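You operate a simulated robot arm through the tools that you are given. There is no shell and no other tool. Be economical: measure what you need, move in short steps, check, and stop when the job is done.

Carry out the task below with a simulated two-armed robot. There is one attempt and no reset: what you move stays moved.

JOB
Wipe up the spill on the dining table with the pink cloth and put it back.
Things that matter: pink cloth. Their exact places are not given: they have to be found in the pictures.

It is judged by the outcome, as a careful person would: the job done as asked, and still so three seconds after it is handed in. It fails if anything else is knocked over, pushed out of place, dropped, spilled or broken. Flat cloth is picked up by pressing the open fingertips on it (5 to 10 N) and closing them slowly along it; thin cloth reads only 2 to 8 mm in the jaws.

ROBOT AND FRAMES
Two 7-joint arms with two-finger parallel grippers on one trunk, on a base that drives. Base frame: it is fixed to the floor where the robot stands at the start and does not move with it; the origin is under the middle of the robot, x ahead of it, y to its left, z up. Readings come in m, degrees, newtons and seconds.
The left shoulder is at the start at [0.08, 0.131, 0.947], the right one opposite. With the tool pointing down near the work surface each hand reaches from about 0.38 to 0.84 m from the robot's upright axis, wherever it stands, measured 20 degrees to its own side. Places, roughly: pink cloth [1.6, 0.1, 0.8]. Payload 1.57 kg a hand.
The TCP of each hand is the grasp point between the finger pads, 0.03 m short of the fingertips. In the tool frame z runs along the fingers and y along their closing line. The gripper opens to 0.11 m. The fingers are 0.024 m wide and 0.012 m thick; the gripper's body (0.048 by 0.112 m) begins 0.078 m behind the TCP.
Orientation is told as [roll, pitch, yaw] about the base's x, y, z axes, in that order, counted from this pose: with the fingers straight down and closing along the base's y, the tool's x points along the base's -x, its y along +y and its z along -z.

CONTROLS
- The arms move only by the tool nudge_tool. It takes "left_deltas", "right_deltas" or both (then of equal length, played together; a hand with none holds still); each is a list of rows, each a list of 7 numbers: the shift along the tool's x, y, z in m, then the turn, a rotation vector about the tool's x, y, z in degrees, then the opening in per cent of the stroke, from 0 (shut) to 100 (fully open). In form: [[dx, dy, dz, wx, wy, wz, grip], ...]. A call has 1 to 8 rows; each row shifts and turns the commanded pose from where the row before left it, along the tool's axes as they then stand. A row lasts 0.2 s, in which the tool goes at most 0.05 m and 8.6 degrees; a call with a longer step from one row to the next is refused whole, and so is a gripper value outside its range. A pose out of reach is approached as far as the arm can. The call stops where the force on the tool passes 40 N (or 10 N more than at its start, if that is more) or the arm is blocked; 0.2 s more then pass. The fingers move at their own pace (about 0.108 m/s each) and stop on an object; they squeeze with about 23 N. The grip force told is the motor's: it shows also when the fingers shut on nothing. Time passes only in rows, and 0.2 s behind the last, so rows that do not move let the fingers close. It gives the time, the measured TCP pose, the force on the tool (base axes), the opening and the grip force at its end, in the units of the frame above (readings bear some noise), with the torque about the TCP (base axes, N m) and any sound that the robot's microphone picked up.
- Cameras (640 x 400 px; columns grow to the right, rows downward): "scene" is now at [-0.0525, 0.0102, 1.4216]; the picture's right is [0.10, -0.99, 0.00], its down [-0.56, -0.06, -0.83] and it looks along [0.82, 0.09, -0.56] (base axes); focal length 292 px, centre (320, 200). "left" rides on the left gripper at [0.07, -0.016, -0.141] in its tool frame; the picture's right is [0.23, 0.97, 0.00], its down [-0.85, 0.20, -0.48] and it looks along [-0.47, 0.11, 0.88] (tool axes); focal length 222 px, centre (320, 200). "right" rides on the right gripper at [0.07, 0.016, -0.141] in its tool frame; the picture's right is [-0.23, 0.97, 0.00], its down [-0.86, -0.20, -0.48] and it looks along [-0.47, -0.11, 0.88] (tool axes); focal length 222 px, centre (320, 200).
- snapshot(camera): a new picture of that camera. The clock stands still meanwhile.
- roll_base(legs): drives the robot by 1 to 6 legs, each [ahead, left, turn to the left] in m, m and degrees, along the robot's own axes; the way and the turn of a leg run together, so that a leg with both is an arc; at most 1.5 m and 180 degrees a leg. The arms and the cameras ride along, it lands a little off, and it stops where it bumps. It gives what a move gives.
- head_to(pan, tilt): turns the head with the scene camera to pan (to the left, within 109 degrees either way) and tilt (down, from -29 to 69), counted from straight ahead of the robot. It gives what a move gives.
- probe_pixels(camera, pixels): there is no depth. For up to 12 entries [column, row, z] of the newest picture of that camera ("zoom" is the newest enlarged one), the place [x, y] in the base frame at which the ray of that pixel passes the height z, good to about 0.002 m. The clock stands still meanwhile.
- close_up(camera, box): a new picture of the part [left, top, right, bottom] of that camera's present view, enlarged. The clock stands still meanwhile.
- hand_in(): hands the job in; it is judged then, once.

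Keep the steps short. Do not move on a guess: measure, check each grasp and each placing, and mend mistakes. In all there are 80 turns and 70 pictures (those below and enlarged ones count). Leave the grippers open and the arms clear of the work at the hand-in unless told otherwise, and finish with a single line.

The tools are called after "Request:" by a JSON object that holds its "api" and its "payload". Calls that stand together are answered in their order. nudge_tool: Moves the arms, as the interface text tells. Its arguments: {"type":"object","properties":{"left_deltas":{"type":"array"},"right_deltas":{"type":"array"}},"required":[]} The other tools are called the same way: roll_base (legs) drives the base; head_to (pan, tilt) turns the head that bears the scene camera; snapshot (camera) takes a picture; probe_pixels (camera, pixels) gives the place at which the rays of pixels pass given heights; close_up (camera, box) takes an enlarged picture of a part of a camera's view; hand_in () hands the job in.

At the start:

```text
clock: 0.0
left_ee_pos: [0.6335, 0.2472, 0.9513]
left_ee_rot: [0.0, -0.1, -0.1]
left_contact_force: [0.4, -0.1, 0.2]
left_wrist_torque: [-0.02, -0.02, -0.02]
left_gripper_width: 0.1101
left_gripper_force: 0.1
right_ee_pos: [0.5538, -0.2062, 0.8995]
right_ee_rot: [-0.1, 0.0, -0.1]
right_contact_force: [0.4, 0.2, -0.2]
right_wrist_torque: [0.01, -0.02, -0.05]
right_gripper_width: 0.11
right_gripper_force: 0.0
robot x, y, heading: [0.0004, -0.0003, -0.2]
head pan, tilt: [5.9, 34.0]
```

scene: 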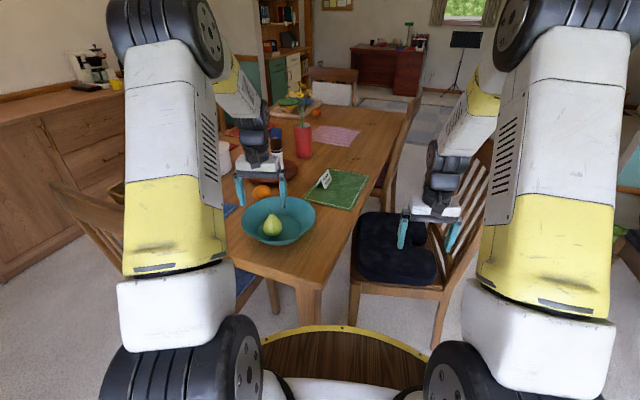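
right: 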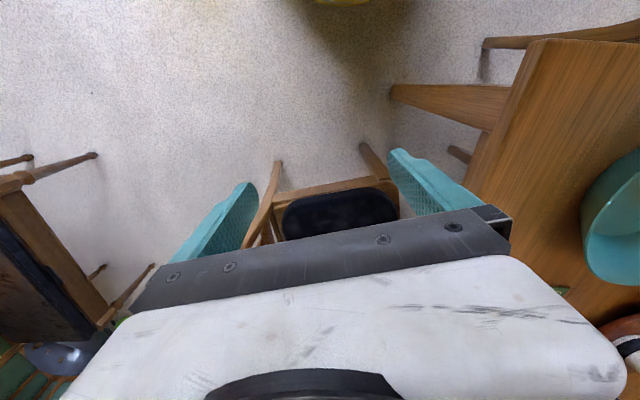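
left: 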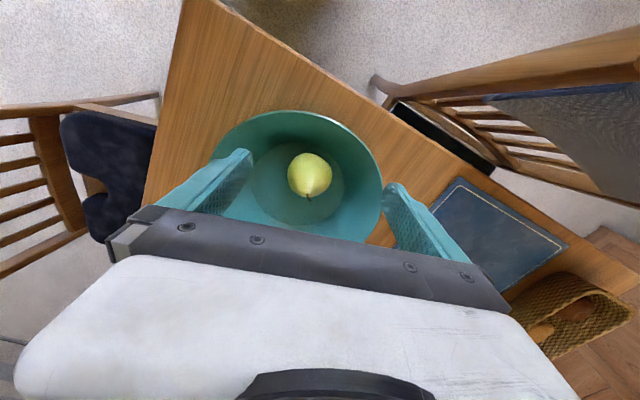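

I see a table with a pink cloth near (335,135) at the right of the red vase. I'll take a close-up for the cloth and the spill.

Request:
{"api": "close_up", "payload": {"camera": "scene", "box": [210, 70, 430, 210]}}

Request:
{"api": "probe_pixels", "payload": {"camera": "scene", "pixels": [[315, 126, 0.75], [360, 128, 0.75], [350, 147, 0.75], [310, 141, 0.75], [404, 112, 0.75], [322, 290, 0.75], [240, 265, 0.75], [305, 157, 0.75], [335, 210, 0.75], [370, 175, 0.75]]}}

```text
2.86 times, centred on (320, 140) of scene
```

zoom: 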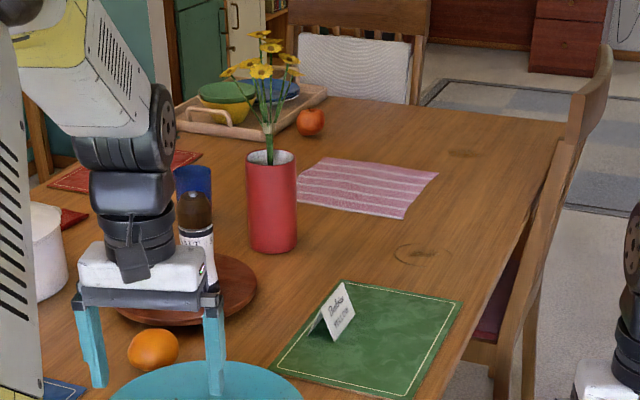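

```text
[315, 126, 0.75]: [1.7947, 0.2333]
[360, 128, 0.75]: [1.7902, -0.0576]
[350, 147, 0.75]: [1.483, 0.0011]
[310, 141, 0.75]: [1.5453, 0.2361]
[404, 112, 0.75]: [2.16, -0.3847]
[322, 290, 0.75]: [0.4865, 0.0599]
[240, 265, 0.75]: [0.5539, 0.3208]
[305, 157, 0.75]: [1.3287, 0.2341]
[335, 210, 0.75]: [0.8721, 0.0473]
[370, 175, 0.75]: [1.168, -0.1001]
```

The likely marks are at zoom (415,252) and (462,153). I need a better view and a map of where the base can stand, so I'll turn the head.

Request:
{"api": "head_to", "payload": {"pan": -25, "tilt": 30}}

Request:
{"api": "snapshot", "payload": {"camera": "scene"}}

Request:
{"api": "head_to", "payload": {"pan": 45, "tilt": 30}}

Request:
{"api": "snapshot", "payload": {"camera": "scene"}}

```text
clock: 1.0
left_ee_pos: [0.6336, 0.2467, 0.9506]
left_ee_rot: [0.0, -0.1, 0.0]
left_contact_force: [-0.7, 0.1, 0.1]
left_wrist_torque: [0.02, -0.03, 0.02]
left_gripper_width: 0.1099
left_gripper_force: 0.1
right_ee_pos: [0.5541, -0.2073, 0.9006]
right_ee_rot: [0.0, 0.0, 0.0]
right_contact_force: [0.6, -0.1, 0.0]
right_wrist_torque: [0.0, 0.03, 0.0]
right_gripper_width: 0.1102
right_gripper_force: 0.1
robot x, y, heading: [0.0023, -0.0004, -0.1]
head pan, tilt: [-25.0, 30.0]
```

```text
65 pictures are left
```

scene: 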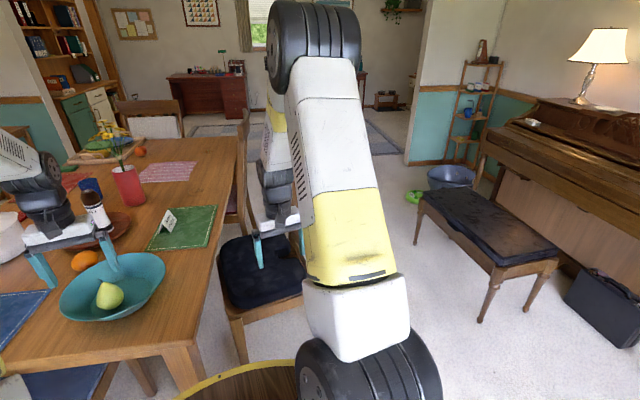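

```text
clock: 2.4
left_ee_pos: [0.6342, 0.248, 0.9508]
left_ee_rot: [-0.1, 0.0, 0.0]
left_contact_force: [-0.2, 0.4, -0.4]
left_wrist_torque: [0.0, -0.01, 0.02]
left_gripper_width: 0.1099
left_gripper_force: 0.1
right_ee_pos: [0.5539, -0.2059, 0.8993]
right_ee_rot: [-0.1, 0.0, 0.0]
right_contact_force: [0.0, 0.5, -0.6]
right_wrist_torque: [0.01, 0.01, 0.0]
right_gripper_width: 0.1099
right_gripper_force: 0.1
robot x, y, heading: [0.0006, 0.0023, 0.1]
head pan, tilt: [45.0, 30.0]
```

```text
64 pictures are left
```

scene: 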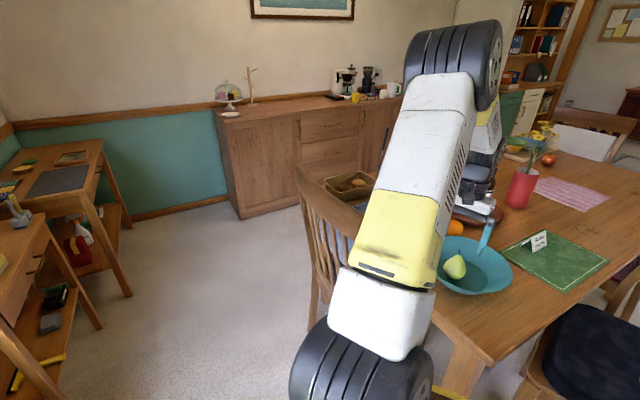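

The table's right side has two chairs and the piano bench further out. I'll back off 0.4 m to clear things and look again.

Request:
{"api": "roll_base", "payload": {"legs": [[-0.4, 0, 0]]}}

Request:
{"api": "head_to", "payload": {"pan": -20, "tilt": 35}}

Request:
{"api": "snapshot", "payload": {"camera": "scene"}}

```text
clock: 4.8
left_ee_pos: [0.2434, 0.2483, 0.9514]
left_ee_rot: [0.0, 0.0, 0.1]
left_contact_force: [0.1, -0.1, -0.3]
left_wrist_torque: [-0.01, 0.01, -0.01]
left_gripper_width: 0.1101
left_gripper_force: 0.1
right_ee_pos: [0.1651, -0.2056, 0.8996]
right_ee_rot: [-0.1, 0.0, 0.0]
right_contact_force: [0.0, 0.0, -0.5]
right_wrist_torque: [-0.01, 0.02, 0.01]
right_gripper_width: 0.11
right_gripper_force: 0.1
robot x, y, heading: [-0.3918, -0.0003, 0.1]
head pan, tilt: [45.0, 30.0]
```

```text
clock: 6.2
left_ee_pos: [0.2427, 0.2496, 0.952]
left_ee_rot: [0.0, 0.0, 0.1]
left_contact_force: [0.1, 0.3, -0.7]
left_wrist_torque: [0.01, -0.01, 0.0]
left_gripper_width: 0.11
left_gripper_force: 0.0
right_ee_pos: [0.1644, -0.2058, 0.8992]
right_ee_rot: [-0.1, 0.0, 0.2]
right_contact_force: [0.2, 0.7, 0.1]
right_wrist_torque: [0.0, 0.01, -0.01]
right_gripper_width: 0.11
right_gripper_force: 0.0
robot x, y, heading: [-0.39, 0.0013, 0.1]
head pan, tilt: [-20.0, 35.0]
```

```text
63 pictures are left
```

scene: 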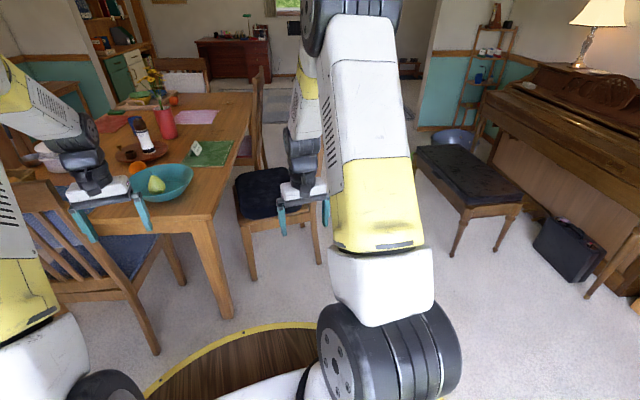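

Measuring floor positions of chair, table and bench legs.

Request:
{"api": "probe_pixels", "payload": {"camera": "scene", "pixels": [[228, 318, 0], [252, 279, 0], [318, 262, 0], [453, 256, 0], [495, 251, 0], [415, 180, 0], [262, 168, 0], [240, 183, 0.45], [208, 218, 0.75], [250, 93, 0.75], [157, 353, 0], [264, 66, 0.95]]}}

Request:
{"api": "probe_pixels", "payload": {"camera": "scene", "pixels": [[270, 326, 0.0], [270, 326, 0.3], [150, 395, 0.3], [440, 398, 0.3], [262, 168, 0.45], [452, 130, 0], [470, 150, 0], [215, 110, 0.75], [206, 122, 0.75], [176, 119, 0.75]]}}

```text
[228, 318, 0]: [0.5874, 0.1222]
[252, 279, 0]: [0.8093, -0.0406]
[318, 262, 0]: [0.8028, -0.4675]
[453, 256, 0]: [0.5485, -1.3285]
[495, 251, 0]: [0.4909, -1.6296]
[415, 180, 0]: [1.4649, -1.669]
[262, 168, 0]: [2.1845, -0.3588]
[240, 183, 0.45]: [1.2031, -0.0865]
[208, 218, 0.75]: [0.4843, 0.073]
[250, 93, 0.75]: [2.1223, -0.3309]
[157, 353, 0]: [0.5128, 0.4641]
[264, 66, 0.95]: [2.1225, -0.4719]
```

```text
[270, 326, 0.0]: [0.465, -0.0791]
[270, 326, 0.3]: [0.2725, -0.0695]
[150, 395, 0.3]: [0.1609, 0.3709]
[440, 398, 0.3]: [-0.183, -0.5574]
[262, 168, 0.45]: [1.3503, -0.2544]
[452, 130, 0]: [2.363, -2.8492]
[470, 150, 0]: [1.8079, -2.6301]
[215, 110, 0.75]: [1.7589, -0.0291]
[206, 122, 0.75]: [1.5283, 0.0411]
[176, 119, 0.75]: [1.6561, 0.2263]
```

Chair 1 spans about y −0.04 to −0.5, the bench starts at y ≈ −1.33. I'll strafe right 0.85 m, behind all of it, and look along the corridor.

Request:
{"api": "roll_base", "payload": {"legs": [[0, -0.85, 0]]}}

Request:
{"api": "head_to", "payload": {"pan": 0, "tilt": 30}}

Request:
{"api": "snapshot", "payload": {"camera": "scene"}}

```text
clock: 7.2
left_ee_pos: [0.2428, 0.2287, 0.9509]
left_ee_rot: [0.0, 0.0, 0.2]
left_contact_force: [0.0, -0.2, 0.1]
left_wrist_torque: [0.07, 0.0, -0.02]
left_gripper_width: 0.11
left_gripper_force: 0.0
right_ee_pos: [0.1659, -0.2259, 0.8996]
right_ee_rot: [0.0, 0.1, 0.2]
right_contact_force: [-0.1, -0.5, 0.5]
right_wrist_torque: [0.0, -0.01, -0.01]
right_gripper_width: 0.1099
right_gripper_force: 0.0
robot x, y, heading: [-0.3906, -0.023, 0.3]
head pan, tilt: [-20.0, 35.0]
stopped in leg 1: the robot was blocked; the commanded pose is now the measured one
```

```text
clock: 8.0
left_ee_pos: [0.2424, 0.2281, 0.9503]
left_ee_rot: [0.0, 0.0, 0.2]
left_contact_force: [-0.7, 0.8, 0.3]
left_wrist_torque: [-0.02, -0.02, -0.02]
left_gripper_width: 0.11
left_gripper_force: 0.1
right_ee_pos: [0.1649, -0.2268, 0.8993]
right_ee_rot: [0.0, 0.0, 0.2]
right_contact_force: [0.2, 0.0, -0.4]
right_wrist_torque: [0.0, 0.02, 0.01]
right_gripper_width: 0.1099
right_gripper_force: 0.0
robot x, y, heading: [-0.3878, -0.021, 0.1]
head pan, tilt: [0.0, 30.0]
```

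```text
62 pictures are left
```

scene: 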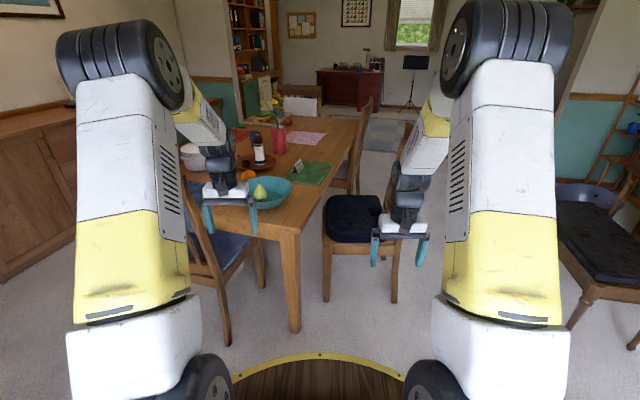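

Blocked on the right after 2 cm. I'll look to that side and behind to find out by what.

Request:
{"api": "head_to", "payload": {"pan": -85, "tilt": 45}}

Request:
{"api": "snapshot", "payload": {"camera": "scene"}}

Request:
{"api": "head_to", "payload": {"pan": -109, "tilt": 60}}

Request:
{"api": "snapshot", "payload": {"camera": "scene"}}

```text
clock: 9.6
left_ee_pos: [0.2435, 0.2279, 0.9515]
left_ee_rot: [0.0, 0.0, 0.3]
left_contact_force: [-0.6, 0.6, 0.1]
left_wrist_torque: [-0.01, -0.01, 0.01]
left_gripper_width: 0.1098
left_gripper_force: 0.0
right_ee_pos: [0.1644, -0.2257, 0.8983]
right_ee_rot: [0.0, 0.0, 0.2]
right_contact_force: [0.5, 0.7, -0.1]
right_wrist_torque: [-0.01, -0.01, -0.02]
right_gripper_width: 0.1098
right_gripper_force: 0.0
robot x, y, heading: [-0.3904, -0.0167, 0.2]
head pan, tilt: [-85.0, 45.0]
```

```text
61 pictures are left
```

scene: 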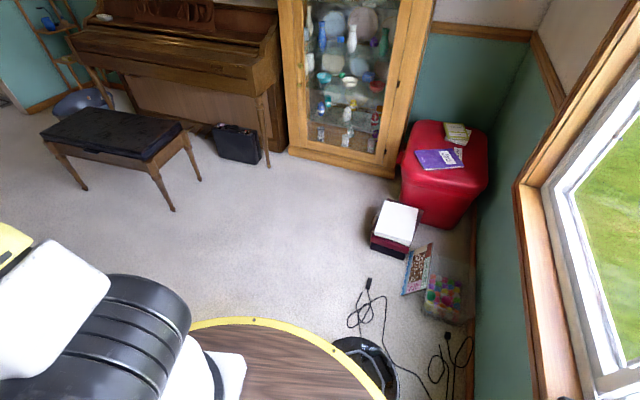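

```text
clock: 10.5
left_ee_pos: [0.243, 0.2272, 0.9516]
left_ee_rot: [0.0, 0.0, 0.2]
left_contact_force: [-1.3, 0.4, 0.1]
left_wrist_torque: [-0.02, 0.01, 0.02]
left_gripper_width: 0.1099
left_gripper_force: 0.0
right_ee_pos: [0.1636, -0.2267, 0.8988]
right_ee_rot: [-0.1, 0.1, 0.1]
right_contact_force: [0.0, -0.3, 0.6]
right_wrist_torque: [-0.02, -0.02, -0.02]
right_gripper_width: 0.1104
right_gripper_force: 0.0
robot x, y, heading: [-0.3905, -0.019, 0.1]
head pan, tilt: [-108.9, 60.0]
```

```text
60 pictures are left
```

scene: 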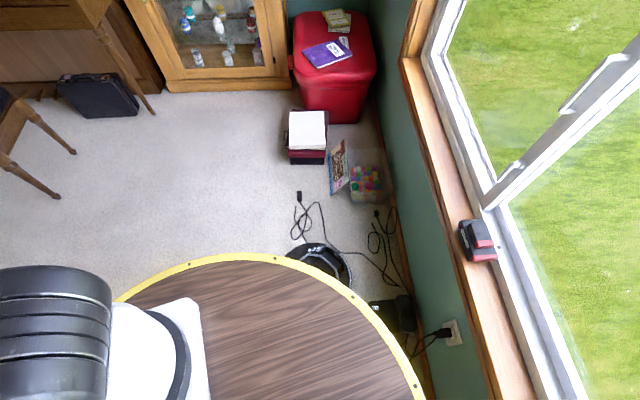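

A black robot vacuum at (325,268) stopped the base on its right rear. Let me measure it and the base's rim.

Request:
{"api": "probe_pixels", "payload": {"camera": "scene", "pixels": [[320, 246, 0.08], [350, 275, 0.08], [240, 256, 0.2], [240, 256, 0.35], [240, 256, 0.5], [350, 292, 0.2], [350, 292, 0.35], [350, 292, 0.5], [415, 380, 0.2], [415, 380, 0.35], [415, 380, 0.5], [55, 198, 0]]}}

```text
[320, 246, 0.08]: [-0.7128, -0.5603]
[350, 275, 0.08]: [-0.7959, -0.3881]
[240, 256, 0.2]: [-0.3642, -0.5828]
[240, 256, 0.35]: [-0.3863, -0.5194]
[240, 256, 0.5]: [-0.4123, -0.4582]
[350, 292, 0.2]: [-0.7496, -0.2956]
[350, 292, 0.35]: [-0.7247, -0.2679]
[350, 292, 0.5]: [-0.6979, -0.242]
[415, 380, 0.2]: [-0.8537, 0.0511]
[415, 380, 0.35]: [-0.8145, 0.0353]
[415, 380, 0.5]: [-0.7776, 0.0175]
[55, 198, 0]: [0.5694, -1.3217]
```

The vacuum lies at about (−0.75, −0.47). I'll go ahead 0.28 m and then strafe 0.67 m right, turning 14° right to line up with the corridor between the chairs and the bench.

Request:
{"api": "roll_base", "payload": {"legs": [[0.28, 0, 0], [0, -0.67, 0], [0, 0, -14]]}}

Request:
{"api": "head_to", "payload": {"pan": 10, "tilt": 35}}

Request:
{"api": "snapshot", "payload": {"camera": "scene"}}

```text
clock: 16.6
left_ee_pos: [0.5692, -0.6118, 0.9518]
left_ee_rot: [0.0, 0.0, -13.9]
left_contact_force: [0.3, -0.5, 0.5]
left_wrist_torque: [0.0, 0.02, 0.0]
left_gripper_width: 0.1101
left_gripper_force: 0.1
right_ee_pos: [0.3821, -1.0335, 0.8996]
right_ee_rot: [0.0, 0.0, -13.8]
right_contact_force: [0.0, 0.2, 0.0]
right_wrist_torque: [0.02, -0.01, -0.01]
right_gripper_width: 0.1098
right_gripper_force: 0.1
robot x, y, heading: [-0.1054, -0.7007, -13.9]
head pan, tilt: [-108.9, 60.0]
```

```text
clock: 18.6
left_ee_pos: [0.5682, -0.6116, 0.9509]
left_ee_rot: [0.0, -0.1, -13.9]
left_contact_force: [0.1, 1.1, 0.1]
left_wrist_torque: [0.0, 0.01, 0.03]
left_gripper_width: 0.1099
left_gripper_force: 0.0
right_ee_pos: [0.3826, -1.0338, 0.8997]
right_ee_rot: [0.0, 0.0, -13.9]
right_contact_force: [0.0, -0.1, -0.3]
right_wrist_torque: [0.02, 0.04, -0.02]
right_gripper_width: 0.1103
right_gripper_force: 0.1
robot x, y, heading: [-0.1062, -0.6984, -13.9]
head pan, tilt: [10.0, 35.0]
```

```text
59 pictures are left
```

scene: 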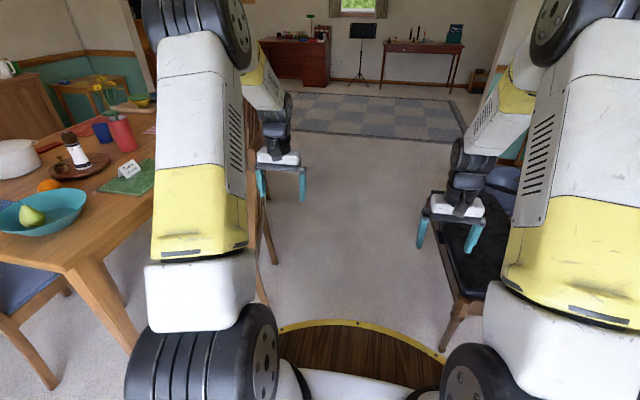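

Corridor ahead. The left arm hides the chairs, so I measure the leg feet visible at (275,263) and (265,305), and the bench leg at (443,350).

Request:
{"api": "probe_pixels", "payload": {"camera": "scene", "pixels": [[275, 263, 0], [265, 303, 0], [443, 350, 0], [432, 195, 0.5], [460, 298, 0.5], [360, 321, 0.2], [360, 321, 0.5]]}}

Request:
{"api": "head_to", "payload": {"pan": 35, "tilt": 35}}

Request:
{"api": "snapshot", "payload": {"camera": "scene"}}

Request:
{"api": "snapshot", "payload": {"camera": "left"}}

```text
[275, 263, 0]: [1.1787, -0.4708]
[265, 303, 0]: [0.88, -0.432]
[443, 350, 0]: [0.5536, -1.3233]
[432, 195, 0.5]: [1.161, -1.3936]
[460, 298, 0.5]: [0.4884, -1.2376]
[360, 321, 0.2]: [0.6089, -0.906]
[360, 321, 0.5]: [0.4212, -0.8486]
```

```text
clock: 19.5
left_ee_pos: [0.5693, -0.6131, 0.951]
left_ee_rot: [0.1, 0.0, -13.8]
left_contact_force: [0.0, 0.3, -0.4]
left_wrist_torque: [0.0, 0.01, 0.01]
left_gripper_width: 0.1099
left_gripper_force: 0.1
right_ee_pos: [0.3837, -1.0324, 0.9007]
right_ee_rot: [0.0, -0.1, -13.9]
right_contact_force: [0.2, 0.1, -0.4]
right_wrist_torque: [-0.02, 0.0, 0.03]
right_gripper_width: 0.1099
right_gripper_force: 0.0
robot x, y, heading: [-0.1061, -0.697, -13.8]
head pan, tilt: [35.0, 35.0]
```

```text
58 pictures are left
```

scene: 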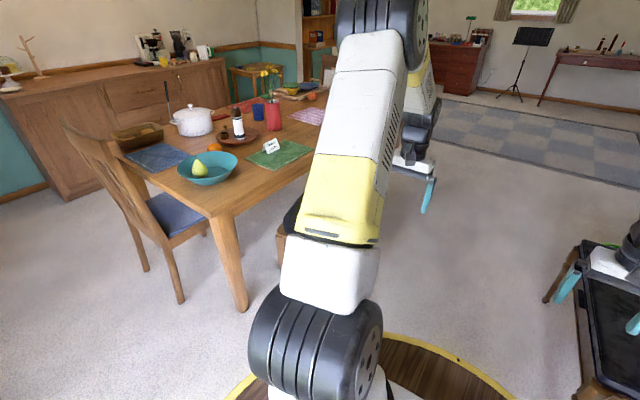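

```text
57 pictures are left
```

left: 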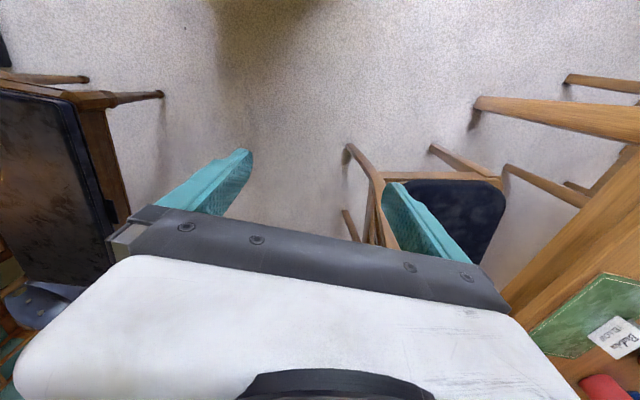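

Chair backs may be near fingertip height (0.92 m), so I raise the left hand by 0.25 m before driving along them.

Request:
{"api": "nudge_tool", "payload": {"left_deltas": [[0, 0, -0.05, 0, 0, 0, 100], [0, 0, -0.05, 0, 0, 0, 100], [0, 0, -0.05, 0, 0, 0, 100], [0, 0, -0.05, 0, 0, 0, 100], [0, 0, -0.05, 0, 0, 0, 100]]}}

Request:
{"api": "snapshot", "payload": {"camera": "scene"}}

Request:
{"api": "snapshot", "payload": {"camera": "left"}}

```text
clock: 20.7
left_ee_pos: [0.5697, -0.6151, 1.1989]
left_ee_rot: [0.0, 0.0, -13.9]
left_contact_force: [0.3, -0.6, -0.3]
left_wrist_torque: [0.01, 0.0, 0.01]
left_gripper_width: 0.1104
left_gripper_force: 0.0
right_ee_pos: [0.3833, -1.0331, 0.8993]
right_ee_rot: [-0.1, -0.1, -13.9]
right_contact_force: [-0.5, -0.5, 0.1]
right_wrist_torque: [0.01, 0.03, -0.04]
right_gripper_width: 0.1098
right_gripper_force: 0.1
robot x, y, heading: [-0.1066, -0.6999, -13.7]
head pan, tilt: [35.0, 35.0]
```

```text
56 pictures are left
```

scene: 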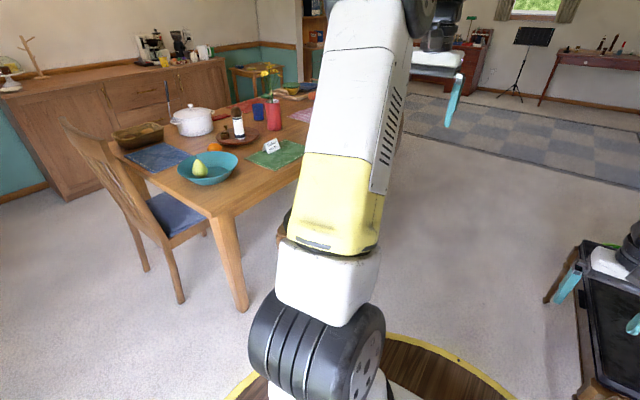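

```text
55 pictures are left
```

left: 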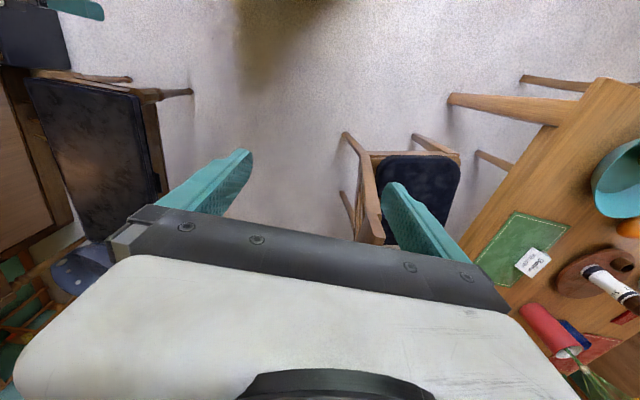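

Clear height now. The corridor runs from r≈0.25 (chair backs) to 1.08 (bench) and the robot is in the middle. Driving ahead 0.7 m.

Request:
{"api": "roll_base", "payload": {"legs": [[0.7, 0, 0]]}}

Request:
{"api": "head_to", "payload": {"pan": 50, "tilt": 38}}

Request:
{"api": "snapshot", "payload": {"camera": "scene"}}

Request:
{"api": "snapshot", "payload": {"camera": "left"}}

```text
clock: 24.5
left_ee_pos: [1.2389, -0.7746, 1.1987]
left_ee_rot: [0.0, 0.0, -13.5]
left_contact_force: [0.4, 0.9, 0.1]
left_wrist_torque: [0.02, 0.03, 0.0]
left_gripper_width: 0.1099
left_gripper_force: 0.1
right_ee_pos: [1.056, -1.1947, 0.8994]
right_ee_rot: [0.1, 0.0, -13.5]
right_contact_force: [-0.1, 0.5, 0.3]
right_wrist_torque: [0.0, 0.02, 0.02]
right_gripper_width: 0.11
right_gripper_force: 0.0
robot x, y, heading: [0.5611, -0.8632, -13.3]
head pan, tilt: [35.0, 35.0]
```

```text
clock: 25.3
left_ee_pos: [1.2388, -0.7741, 1.1991]
left_ee_rot: [0.0, 0.0, -13.5]
left_contact_force: [-1.1, -0.1, -0.7]
left_wrist_torque: [-0.02, -0.02, -0.02]
left_gripper_width: 0.1101
left_gripper_force: 0.1
right_ee_pos: [1.0551, -1.1952, 0.8996]
right_ee_rot: [0.0, 0.0, -13.5]
right_contact_force: [-0.6, 0.4, -0.2]
right_wrist_torque: [0.02, 0.03, -0.01]
right_gripper_width: 0.11
right_gripper_force: 0.1
robot x, y, heading: [0.5635, -0.8615, -13.6]
head pan, tilt: [50.0, 38.0]
```

```text
54 pictures are left
```

scene: 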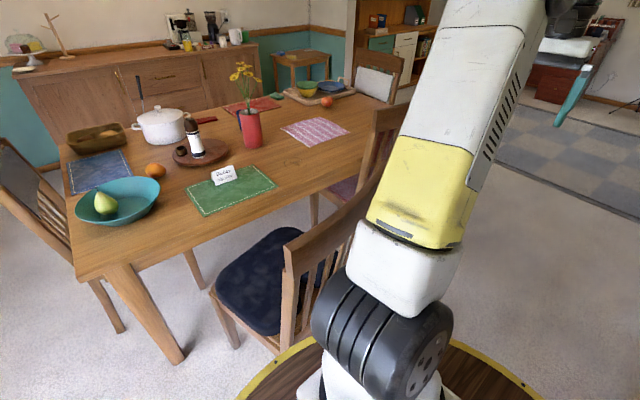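

```text
53 pictures are left
```

left: 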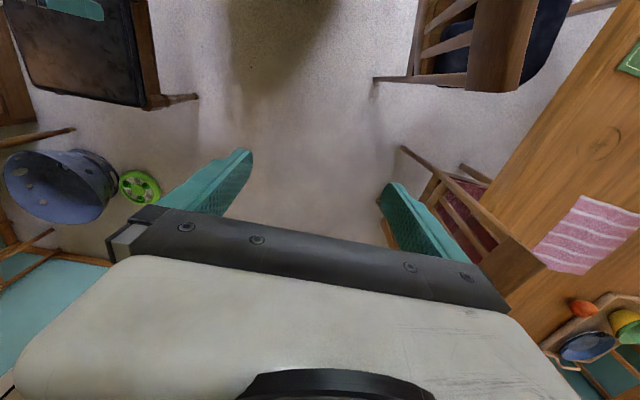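

Now a clear view of cloth, gap and table. Zooming in on the table top around (290,150) for the spill, and measuring.

Request:
{"api": "close_up", "payload": {"camera": "scene", "box": [240, 90, 400, 190]}}

Request:
{"api": "close_up", "payload": {"camera": "left", "box": [370, 40, 640, 300]}}

Request:
{"api": "probe_pixels", "payload": {"camera": "left", "pixels": [[375, 80, 0], [405, 150, 0], [380, 200, 0], [525, 20, 0.9], [468, 65, 0.9], [545, 270, 0.9], [475, 200, 0.9], [600, 145, 0.75], [580, 195, 0.75], [535, 250, 0.75], [590, 273, 0.75], [480, 205, 0.75]]}}

Request:
{"api": "probe_pixels", "payload": {"camera": "scene", "pixels": [[281, 129, 0.75], [322, 117, 0.75], [350, 132, 0.75], [308, 146, 0.75], [75, 280, 0.75], [362, 172, 0.75], [253, 143, 0.75], [276, 186, 0.75], [240, 345, 0], [316, 222, 0]]}}

```text
4.00 times, centred on (320, 140) of scene
```

zoom: 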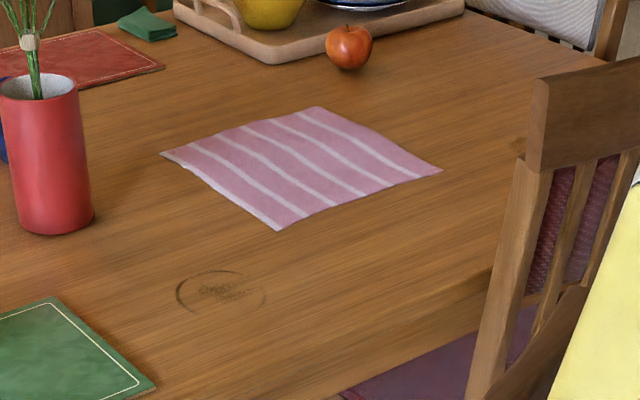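

```text
1.54 times, centred on (505, 170) of left
```

zoom: 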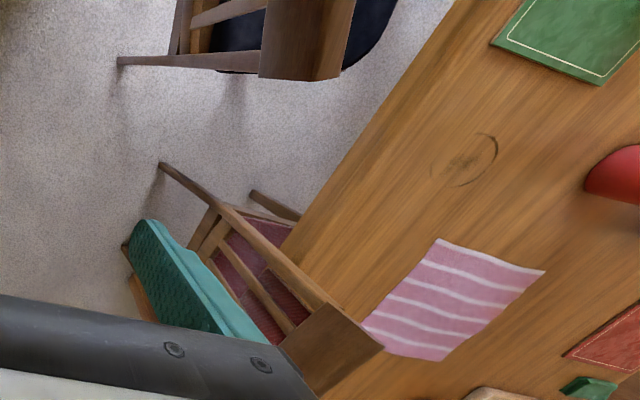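

```text
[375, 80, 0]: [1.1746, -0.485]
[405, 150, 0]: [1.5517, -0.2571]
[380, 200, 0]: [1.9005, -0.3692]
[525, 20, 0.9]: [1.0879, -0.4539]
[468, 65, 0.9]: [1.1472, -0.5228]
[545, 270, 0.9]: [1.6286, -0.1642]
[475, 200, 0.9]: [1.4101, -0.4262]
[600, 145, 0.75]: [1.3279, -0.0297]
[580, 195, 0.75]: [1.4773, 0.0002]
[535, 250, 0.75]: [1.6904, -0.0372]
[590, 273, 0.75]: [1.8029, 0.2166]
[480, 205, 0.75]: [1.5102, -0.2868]
```

```text
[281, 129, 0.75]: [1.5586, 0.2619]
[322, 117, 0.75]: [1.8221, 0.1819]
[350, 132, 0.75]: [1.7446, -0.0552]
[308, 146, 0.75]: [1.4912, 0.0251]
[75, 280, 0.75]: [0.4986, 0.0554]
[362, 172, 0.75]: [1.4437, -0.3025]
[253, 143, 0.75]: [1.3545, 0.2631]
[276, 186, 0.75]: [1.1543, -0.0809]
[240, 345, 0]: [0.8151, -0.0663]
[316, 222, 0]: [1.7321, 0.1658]
```

The spill is the ring with brown residue at zoom (222,290), about (1.33, −0.02). The cloth corners are about (1.49,0.02), (1.56,0.26), (1.82,0.18) and (1.74,−0.05). Chair 2 is tucked in beside the cloth, so I'll stand outside it and turn to face the table. First I raise the right hand too, then drive on 0.9 m.

Request:
{"api": "nudge_tool", "payload": {"right_deltas": [[0, 0, -0.05, 0, 0, 0, 100], [0, 0, -0.05, 0, 0, 0, 100], [0, 0, -0.05, 0, 0, 0, 100], [0, 0, -0.05, 0, 0, 0, 100], [0, 0, -0.05, 0, 0, 0, 100], [0, 0, -0.05, 0, 0, 0, 100]]}}

Request:
{"api": "roll_base", "payload": {"legs": [[0.9, 0, 0]]}}

Request:
{"api": "head_to", "payload": {"pan": 95, "tilt": 45}}

Request:
{"api": "snapshot", "payload": {"camera": "scene"}}

```text
clock: 26.7
left_ee_pos: [1.2393, -0.7737, 1.198]
left_ee_rot: [0.0, 0.0, -13.5]
left_contact_force: [0.5, -0.1, -0.4]
left_wrist_torque: [0.02, -0.01, 0.0]
left_gripper_width: 0.1098
left_gripper_force: 0.0
right_ee_pos: [1.0519, -1.1927, 1.2002]
right_ee_rot: [0.1, 0.1, -13.5]
right_contact_force: [-0.8, -0.7, -0.1]
right_wrist_torque: [0.03, 0.03, 0.01]
right_gripper_width: 0.11
right_gripper_force: 0.0
robot x, y, heading: [0.5622, -0.865, -13.4]
head pan, tilt: [50.0, 38.0]
```

```text
clock: 31.3
left_ee_pos: [2.092, -1.0006, 1.1983]
left_ee_rot: [0.0, 0.0, -14.6]
left_contact_force: [0.1, -0.5, -0.5]
left_wrist_torque: [-0.01, -0.01, -0.01]
left_gripper_width: 0.1099
left_gripper_force: 0.0
right_ee_pos: [1.8969, -1.4156, 1.1999]
right_ee_rot: [0.0, 0.0, -14.7]
right_contact_force: [0.1, 1.0, -1.2]
right_wrist_torque: [-0.01, 0.02, 0.0]
right_gripper_width: 0.11
right_gripper_force: 0.1
robot x, y, heading: [1.4155, -1.0807, -14.6]
head pan, tilt: [50.0, 38.0]
```

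```text
clock: 32.4
left_ee_pos: [2.092, -1.0009, 1.1981]
left_ee_rot: [0.0, 0.0, -14.6]
left_contact_force: [0.5, 0.3, 0.2]
left_wrist_torque: [-0.01, 0.05, -0.06]
left_gripper_width: 0.1102
left_gripper_force: 0.1
right_ee_pos: [1.8976, -1.4154, 1.1999]
right_ee_rot: [0.0, 0.0, -14.6]
right_contact_force: [-0.2, -0.7, -0.4]
right_wrist_torque: [0.0, -0.02, -0.01]
right_gripper_width: 0.1103
right_gripper_force: 0.1
robot x, y, heading: [1.4151, -1.0824, -14.4]
head pan, tilt: [95.0, 45.0]
```

```text
50 pictures are left
```

scene: 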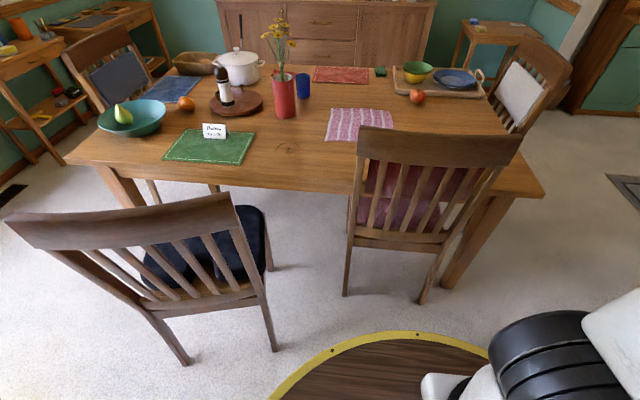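

Excellent view of both chairs and the gap. Measuring the feet and the chair-back tops.

Request:
{"api": "probe_pixels", "payload": {"camera": "scene", "pixels": [[277, 350, 0], [271, 269, 0], [345, 294, 0], [421, 303, 0], [188, 363, 0], [445, 287, 0], [230, 195, 0.95], [360, 133, 0.95], [520, 136, 0.95], [286, 150, 0.75], [330, 334, 0.75], [355, 160, 0.85]]}}

Request:
{"api": "close_up", "payload": {"camera": "scene", "box": [240, 90, 440, 215]}}

```text
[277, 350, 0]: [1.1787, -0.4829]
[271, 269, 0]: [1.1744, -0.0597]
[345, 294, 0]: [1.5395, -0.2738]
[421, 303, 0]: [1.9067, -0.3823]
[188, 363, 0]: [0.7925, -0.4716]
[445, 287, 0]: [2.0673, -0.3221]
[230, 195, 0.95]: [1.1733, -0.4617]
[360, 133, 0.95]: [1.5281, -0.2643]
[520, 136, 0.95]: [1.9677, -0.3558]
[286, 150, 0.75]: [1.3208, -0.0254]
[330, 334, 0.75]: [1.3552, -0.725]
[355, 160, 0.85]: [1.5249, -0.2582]
```

```text
3.20 times, centred on (340, 152) of scene
```

zoom: 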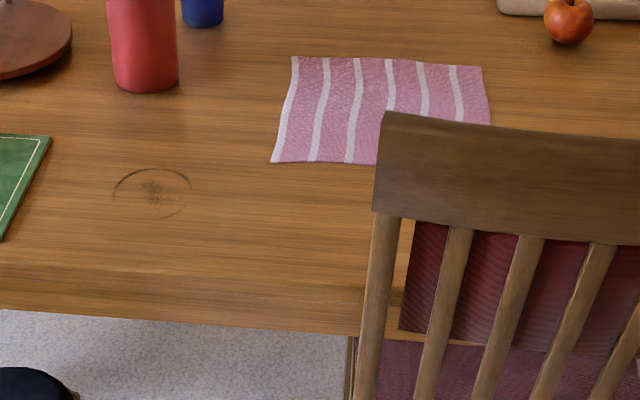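

Chair 2's back plane is at r≈−0.11 and chair 1's far leg at s 1.26, r 0.18; a stand at s≈1.69, r≈0.33 keeps about 0.44 m to both. I turn left 90° first.

Request:
{"api": "roll_base", "payload": {"legs": [[0, 0, 90]]}}

Request:
{"api": "head_to", "payload": {"pan": 5, "tilt": 50}}

Request:
{"api": "snapshot", "payload": {"camera": "scene"}}

```text
clock: 36.6
left_ee_pos: [1.3377, -0.4026, 1.1984]
left_ee_rot: [0.0, -0.1, 75.5]
left_contact_force: [-0.6, 0.2, -0.5]
left_wrist_torque: [0.0, 0.03, 0.01]
left_gripper_width: 0.11
left_gripper_force: 0.0
right_ee_pos: [1.7528, -0.596, 1.2002]
right_ee_rot: [0.0, 0.0, 75.6]
right_contact_force: [0.0, 0.0, 0.1]
right_wrist_torque: [0.02, 0.01, -0.03]
right_gripper_width: 0.1102
right_gripper_force: 0.0
robot x, y, heading: [1.4169, -1.0789, 75.4]
head pan, tilt: [95.0, 45.0]
```

```text
clock: 38.3
left_ee_pos: [1.3377, -0.4027, 1.1996]
left_ee_rot: [0.1, 0.0, 75.5]
left_contact_force: [-0.6, -0.5, -0.5]
left_wrist_torque: [-0.01, -0.01, 0.03]
left_gripper_width: 0.1099
left_gripper_force: 0.1
right_ee_pos: [1.7536, -0.5954, 1.1992]
right_ee_rot: [-0.1, 0.0, 75.6]
right_contact_force: [0.4, 0.1, 0.1]
right_wrist_torque: [-0.03, 0.03, -0.02]
right_gripper_width: 0.1097
right_gripper_force: 0.1
robot x, y, heading: [1.4189, -1.0779, 75.4]
head pan, tilt: [5.0, 50.0]
```

```text
48 pictures are left
```

scene: 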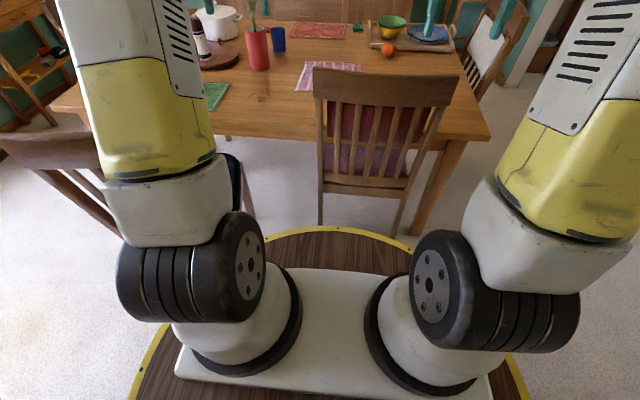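

Turned cleanly. I move 0.25 m ahead and 0.06 m right, then check clearances before the last bit.

Request:
{"api": "roll_base", "payload": {"legs": [[0, -0.06, 0], [0.25, 0, 0]]}}

Request:
{"api": "head_to", "payload": {"pan": 10, "tilt": 50}}

Request:
{"api": "snapshot", "payload": {"camera": "scene"}}

Request:
{"api": "snapshot", "payload": {"camera": "left"}}

```text
clock: 40.7
left_ee_pos: [1.4572, -0.1745, 1.1989]
left_ee_rot: [0.0, -0.1, 75.5]
left_contact_force: [-0.1, -0.4, -0.1]
left_wrist_torque: [-0.01, -0.01, 0.0]
left_gripper_width: 0.1097
left_gripper_force: 0.1
right_ee_pos: [1.8718, -0.3671, 1.1997]
right_ee_rot: [0.0, 0.0, 75.6]
right_contact_force: [-0.8, -1.0, 0.0]
right_wrist_torque: [0.02, -0.02, 0.01]
right_gripper_width: 0.1099
right_gripper_force: 0.2
robot x, y, heading: [1.5387, -0.8512, 75.6]
head pan, tilt: [5.0, 50.0]
```

```text
clock: 41.4
left_ee_pos: [1.457, -0.175, 1.1983]
left_ee_rot: [0.1, 0.0, 75.6]
left_contact_force: [0.5, 0.6, -0.7]
left_wrist_torque: [0.0, 0.0, 0.01]
left_gripper_width: 0.1098
left_gripper_force: 0.1
right_ee_pos: [1.8727, -0.3671, 1.199]
right_ee_rot: [0.0, 0.0, 75.6]
right_contact_force: [-0.1, 0.0, -0.1]
right_wrist_torque: [0.0, -0.01, -0.02]
right_gripper_width: 0.1103
right_gripper_force: 0.0
robot x, y, heading: [1.5331, -0.8532, 76.0]
head pan, tilt: [10.0, 50.0]
```

```text
47 pictures are left
```

scene: 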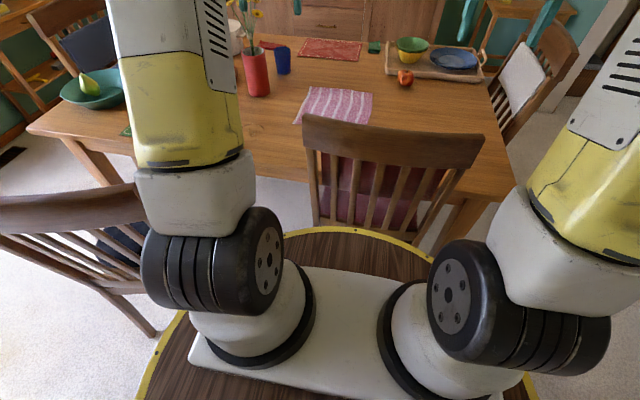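

```text
46 pictures are left
```

left: 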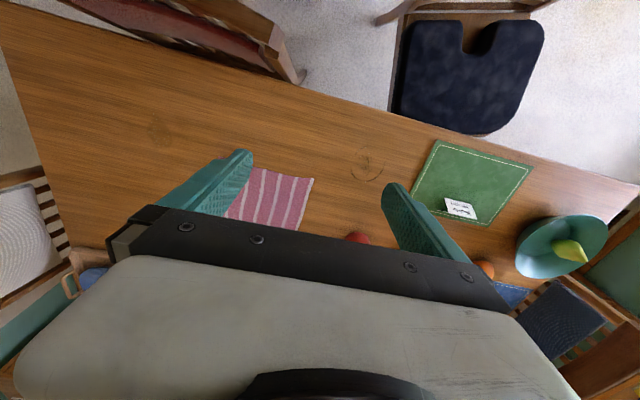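

Checking rim front and shoulder drum clearance against chair tops.

Request:
{"api": "probe_pixels", "payload": {"camera": "scene", "pixels": [[350, 229, 0.75], [350, 229, 0.6], [350, 229, 0.8], [143, 260, 0.95], [143, 260, 1.05], [138, 200, 0.95], [138, 200, 1.1], [305, 120, 0.95], [482, 140, 0.95], [140, 210, 0.95]]}}

Request:
{"api": "probe_pixels", "payload": {"camera": "left", "pixels": [[313, 178, 0.75], [295, 230, 0.75], [252, 166, 0.75], [366, 166, 0.75], [350, 150, 0.75], [383, 182, 0.75]]}}

```text
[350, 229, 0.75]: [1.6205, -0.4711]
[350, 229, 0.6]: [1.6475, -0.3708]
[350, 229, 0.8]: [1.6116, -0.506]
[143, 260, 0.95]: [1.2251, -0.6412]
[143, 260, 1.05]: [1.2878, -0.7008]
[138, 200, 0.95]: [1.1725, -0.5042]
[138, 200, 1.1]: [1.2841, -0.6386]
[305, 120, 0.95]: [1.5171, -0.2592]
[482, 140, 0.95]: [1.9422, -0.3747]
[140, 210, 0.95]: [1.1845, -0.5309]
```

```text
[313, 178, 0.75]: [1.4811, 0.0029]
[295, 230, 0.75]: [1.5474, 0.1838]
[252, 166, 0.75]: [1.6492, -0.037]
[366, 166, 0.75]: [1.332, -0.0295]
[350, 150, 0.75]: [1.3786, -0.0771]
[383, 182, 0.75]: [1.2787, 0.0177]
```

Front rim has about 0.17 m to chair 2's back. I advance 0.10 m, leaving about 7 cm.

Request:
{"api": "roll_base", "payload": {"legs": [[0.1, 0, 0]]}}

Request:
{"api": "snapshot", "payload": {"camera": "scene"}}

```text
clock: 42.5
left_ee_pos: [1.4795, -0.0766, 1.1986]
left_ee_rot: [0.1, 0.1, 75.8]
left_contact_force: [-0.3, -2.0, 0.4]
left_wrist_torque: [0.01, 0.01, -0.02]
left_gripper_width: 0.1102
left_gripper_force: 0.0
right_ee_pos: [1.8952, -0.2677, 1.1995]
right_ee_rot: [0.1, 0.0, 75.8]
right_contact_force: [0.2, -0.7, -0.2]
right_wrist_torque: [0.0, 0.01, 0.0]
right_gripper_width: 0.1101
right_gripper_force: 0.1
robot x, y, heading: [1.5622, -0.7503, 75.9]
head pan, tilt: [10.0, 50.0]
```

```text
45 pictures are left
```

scene: 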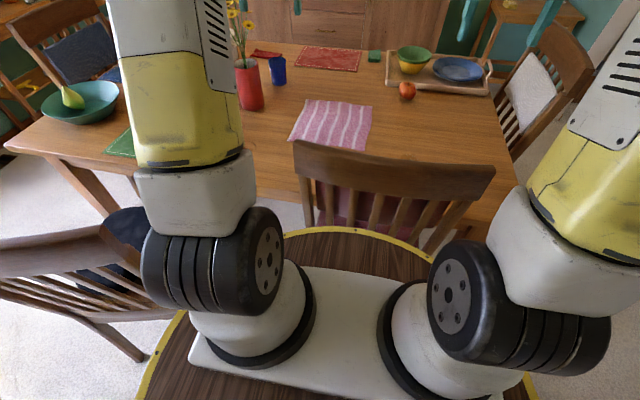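

Close to, but clear of, chair 2. I record the cloth's corners for putting it back.

Request:
{"api": "probe_pixels", "payload": {"camera": "scene", "pixels": [[304, 100, 0.76], [373, 106, 0.76], [366, 151, 0.76], [289, 139, 0.76], [332, 123, 0.76], [332, 132, 0.76]]}}

Request:
{"api": "close_up", "payload": {"camera": "scene", "box": [240, 80, 400, 180]}}

```text
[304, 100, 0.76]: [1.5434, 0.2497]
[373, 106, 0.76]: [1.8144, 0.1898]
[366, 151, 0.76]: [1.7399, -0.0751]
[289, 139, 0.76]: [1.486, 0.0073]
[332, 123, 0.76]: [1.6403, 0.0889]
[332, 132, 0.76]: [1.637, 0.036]
```

```text
4.00 times, centred on (320, 130) of scene
```

zoom: 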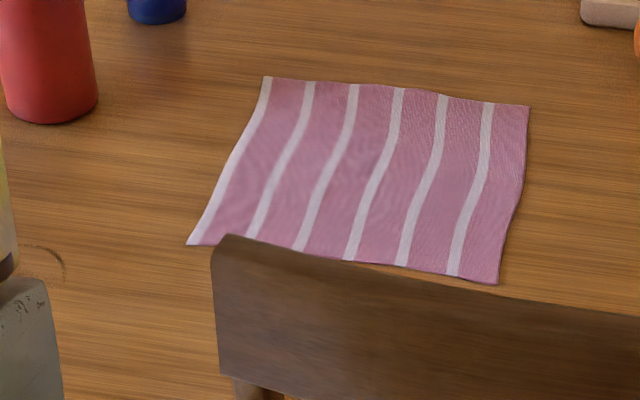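

The cloth's centre is about (1.646, 0.093). I'll pinch near it at (1.615, 0.06), which is in reach of the left hand. First the horizontal move at z 1.2 with the fingers half open.

Request:
{"api": "nudge_tool", "payload": {"left_deltas": [[-0.0415, -0.0245, 0, 0, 0, 0, 60], [-0.0415, -0.0245, 0, 0, 0, 0, 60], [-0.0415, -0.0245, 0, 0, 0, 0, 60], [-0.0415, -0.0245, 0, 0, 0, 0, 60], [0, 0, 0.05, 0, 0, 0, 60], [0, 0, 0.05, 0, 0, 0, 60], [0, 0, 0.05, 0, 0, 0, 60]]}}

Request:
{"api": "snapshot", "payload": {"camera": "scene"}}

Request:
{"api": "snapshot", "payload": {"camera": "left"}}

```text
clock: 44.1
left_ee_pos: [1.6073, 0.0156, 1.0251]
left_ee_rot: [-0.1, -0.2, 75.8]
left_contact_force: [0.6, 0.0, 0.5]
left_wrist_torque: [-0.02, 0.0, 0.01]
left_gripper_width: 0.0658
left_gripper_force: 0.0
left hand out of reach, approached as far as the arm can: row 3, 4
right_ee_pos: [1.8957, -0.2676, 1.1999]
right_ee_rot: [0.0, 0.0, 75.8]
right_contact_force: [0.7, -0.5, 0.4]
right_wrist_torque: [-0.01, 0.01, -0.01]
right_gripper_width: 0.1101
right_gripper_force: 0.1
robot x, y, heading: [1.5622, -0.7509, 75.9]
head pan, tilt: [10.0, 50.0]
```

```text
43 pictures are left
```

scene: 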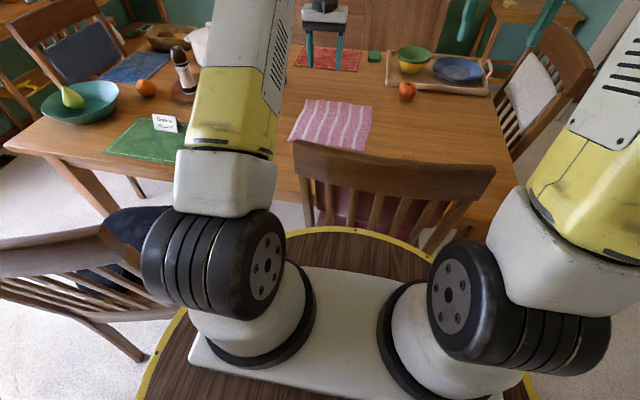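

```text
42 pictures are left
```

left: 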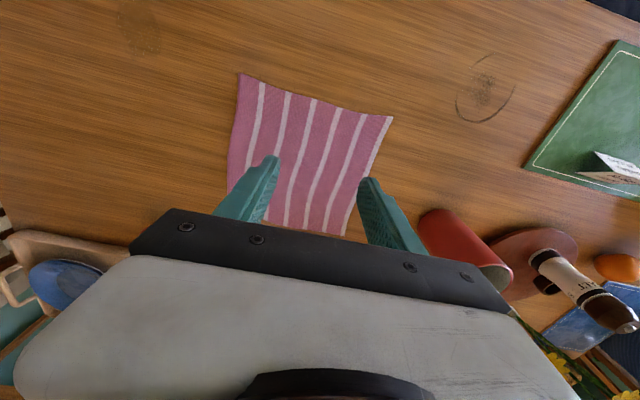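

Reach was a bit short at height; lower down it should improve. Down 0.13 m and read the pose.

Request:
{"api": "nudge_tool", "payload": {"left_deltas": [[0, 0, 0.045, 0, 0, 0, 60], [0, 0, 0.045, 0, 0, 0, 60], [0, 0, 0.04, 0, 0, 0, 60], [0, 0, 0, 0, 0, 0, 60]]}}

Request:
{"api": "snapshot", "payload": {"camera": "left"}}

Request:
{"api": "snapshot", "payload": {"camera": "scene"}}

```text
clock: 45.1
left_ee_pos: [1.607, 0.0142, 0.8921]
left_ee_rot: [0.0, 0.0, 75.8]
left_contact_force: [0.1, 0.5, 0.7]
left_wrist_torque: [0.02, -0.01, -0.03]
left_gripper_width: 0.0658
left_gripper_force: 0.0
right_ee_pos: [1.8952, -0.2687, 1.2004]
right_ee_rot: [0.0, 0.0, 75.8]
right_contact_force: [-0.6, -0.2, -0.3]
right_wrist_torque: [0.01, -0.02, -0.01]
right_gripper_width: 0.11
right_gripper_force: 0.1
robot x, y, heading: [1.5627, -0.746, 76.0]
head pan, tilt: [10.0, 50.0]
```

```text
41 pictures are left
```

left: 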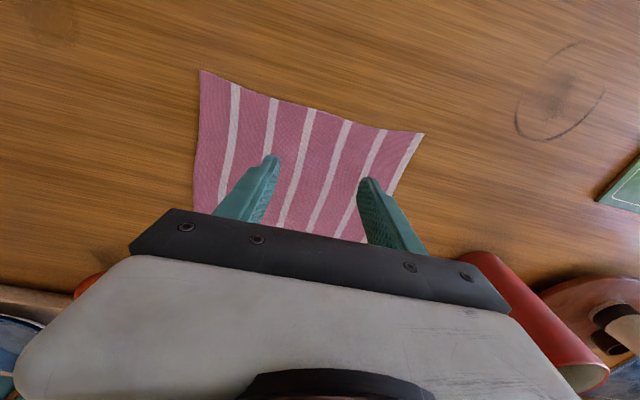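

```text
40 pictures are left
```

scene: 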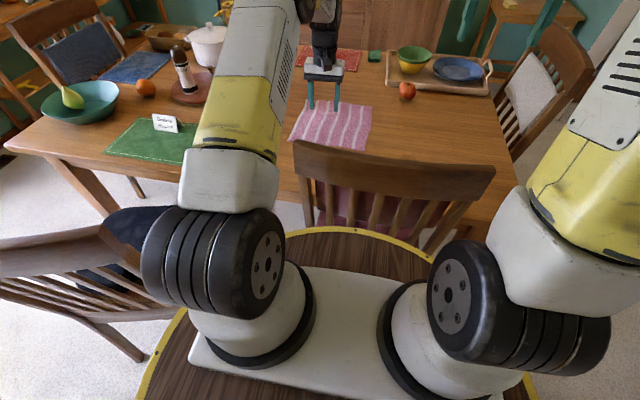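

Arm is clear of the chair and the vase. Now lower, I move 0.06 m farther in towards the cloth's centre.

Request:
{"api": "nudge_tool", "payload": {"left_deltas": [[0, 0, 0.04, 0, 0, 0, 60], [-0.03, -0.004, 0, 0, 0, 0, 60], [-0.03, -0.004, 0, 0, 0, 0, 60], [0, 0, 0, 0, 0, 0, 60]]}}

Request:
{"api": "snapshot", "payload": {"camera": "left"}}

```text
clock: 46.1
left_ee_pos: [1.6314, 0.0715, 0.8517]
left_ee_rot: [0.0, 0.0, 75.8]
left_contact_force: [-0.6, -0.1, -0.1]
left_wrist_torque: [0.0, 0.01, -0.01]
left_gripper_width: 0.0661
left_gripper_force: 0.1
right_ee_pos: [1.8965, -0.2673, 1.1987]
right_ee_rot: [0.0, 0.0, 75.7]
right_contact_force: [0.1, -0.3, 0.0]
right_wrist_torque: [0.0, -0.02, 0.01]
right_gripper_width: 0.11
right_gripper_force: 0.0
robot x, y, heading: [1.5648, -0.7495, 75.8]
head pan, tilt: [10.0, 50.0]
```

```text
39 pictures are left
```

left: 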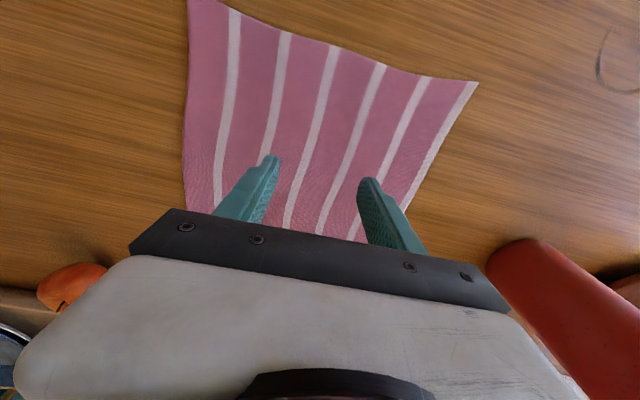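

Position (1.631, 0.072), 2.5 cm from the cloth's centre. Descend 5 cm, tips should stay about 1–2 cm above the cloth.

Request:
{"api": "nudge_tool", "payload": {"left_deltas": [[0, 0, 0.025, 0, 0, 0, 60], [0, 0, 0.025, 0, 0, 0, 60], [0, 0, 0, 0, 0, 0, 60]]}}

Request:
{"api": "nudge_tool", "payload": {"left_deltas": [[0, 0, 0.004, 0, 0, 0, 60], [0, 0, 0.004, 0, 0, 0, 60]]}}

Request:
{"api": "nudge_tool", "payload": {"left_deltas": [[0, 0, 0.003, 0, 0, 0, 60], [0, 0, 0, 0, 0, 0, 60]]}}

```text
clock: 46.9
left_ee_pos: [1.6301, 0.0691, 0.8036]
left_ee_rot: [0.0, 0.1, 75.8]
left_contact_force: [0.8, 0.8, 0.3]
left_wrist_torque: [-0.01, 0.03, -0.02]
left_gripper_width: 0.0661
left_gripper_force: 0.0
right_ee_pos: [1.8961, -0.2677, 1.1998]
right_ee_rot: [0.0, 0.1, 75.8]
right_contact_force: [-0.2, 0.9, 0.2]
right_wrist_torque: [0.01, 0.01, 0.01]
right_gripper_width: 0.1101
right_gripper_force: 0.0
robot x, y, heading: [1.5613, -0.7486, 75.9]
head pan, tilt: [10.0, 50.0]
```

```text
clock: 47.5
left_ee_pos: [1.6314, 0.0705, 0.7972]
left_ee_rot: [0.0, 0.0, 75.8]
left_contact_force: [0.0, 0.3, -0.1]
left_wrist_torque: [0.03, -0.04, -0.02]
left_gripper_width: 0.0661
left_gripper_force: 0.1
right_ee_pos: [1.8959, -0.2667, 1.1996]
right_ee_rot: [0.0, 0.1, 75.9]
right_contact_force: [0.7, 0.1, 0.0]
right_wrist_torque: [-0.01, -0.01, -0.01]
right_gripper_width: 0.11
right_gripper_force: 0.0
robot x, y, heading: [1.5623, -0.7523, 76.1]
head pan, tilt: [10.0, 50.0]
```

```text
clock: 48.1
left_ee_pos: [1.6297, 0.0699, 0.7935]
left_ee_rot: [-0.1, -0.1, 75.9]
left_contact_force: [-1.1, -0.4, 0.0]
left_wrist_torque: [0.01, 0.01, 0.03]
left_gripper_width: 0.0663
left_gripper_force: 0.0
right_ee_pos: [1.8959, -0.2665, 1.1993]
right_ee_rot: [0.1, 0.0, 75.7]
right_contact_force: [0.5, -0.1, 0.1]
right_wrist_torque: [0.01, -0.01, 0.0]
right_gripper_width: 0.11
right_gripper_force: 0.0
robot x, y, heading: [1.5631, -0.7513, 75.8]
head pan, tilt: [10.0, 50.0]
```

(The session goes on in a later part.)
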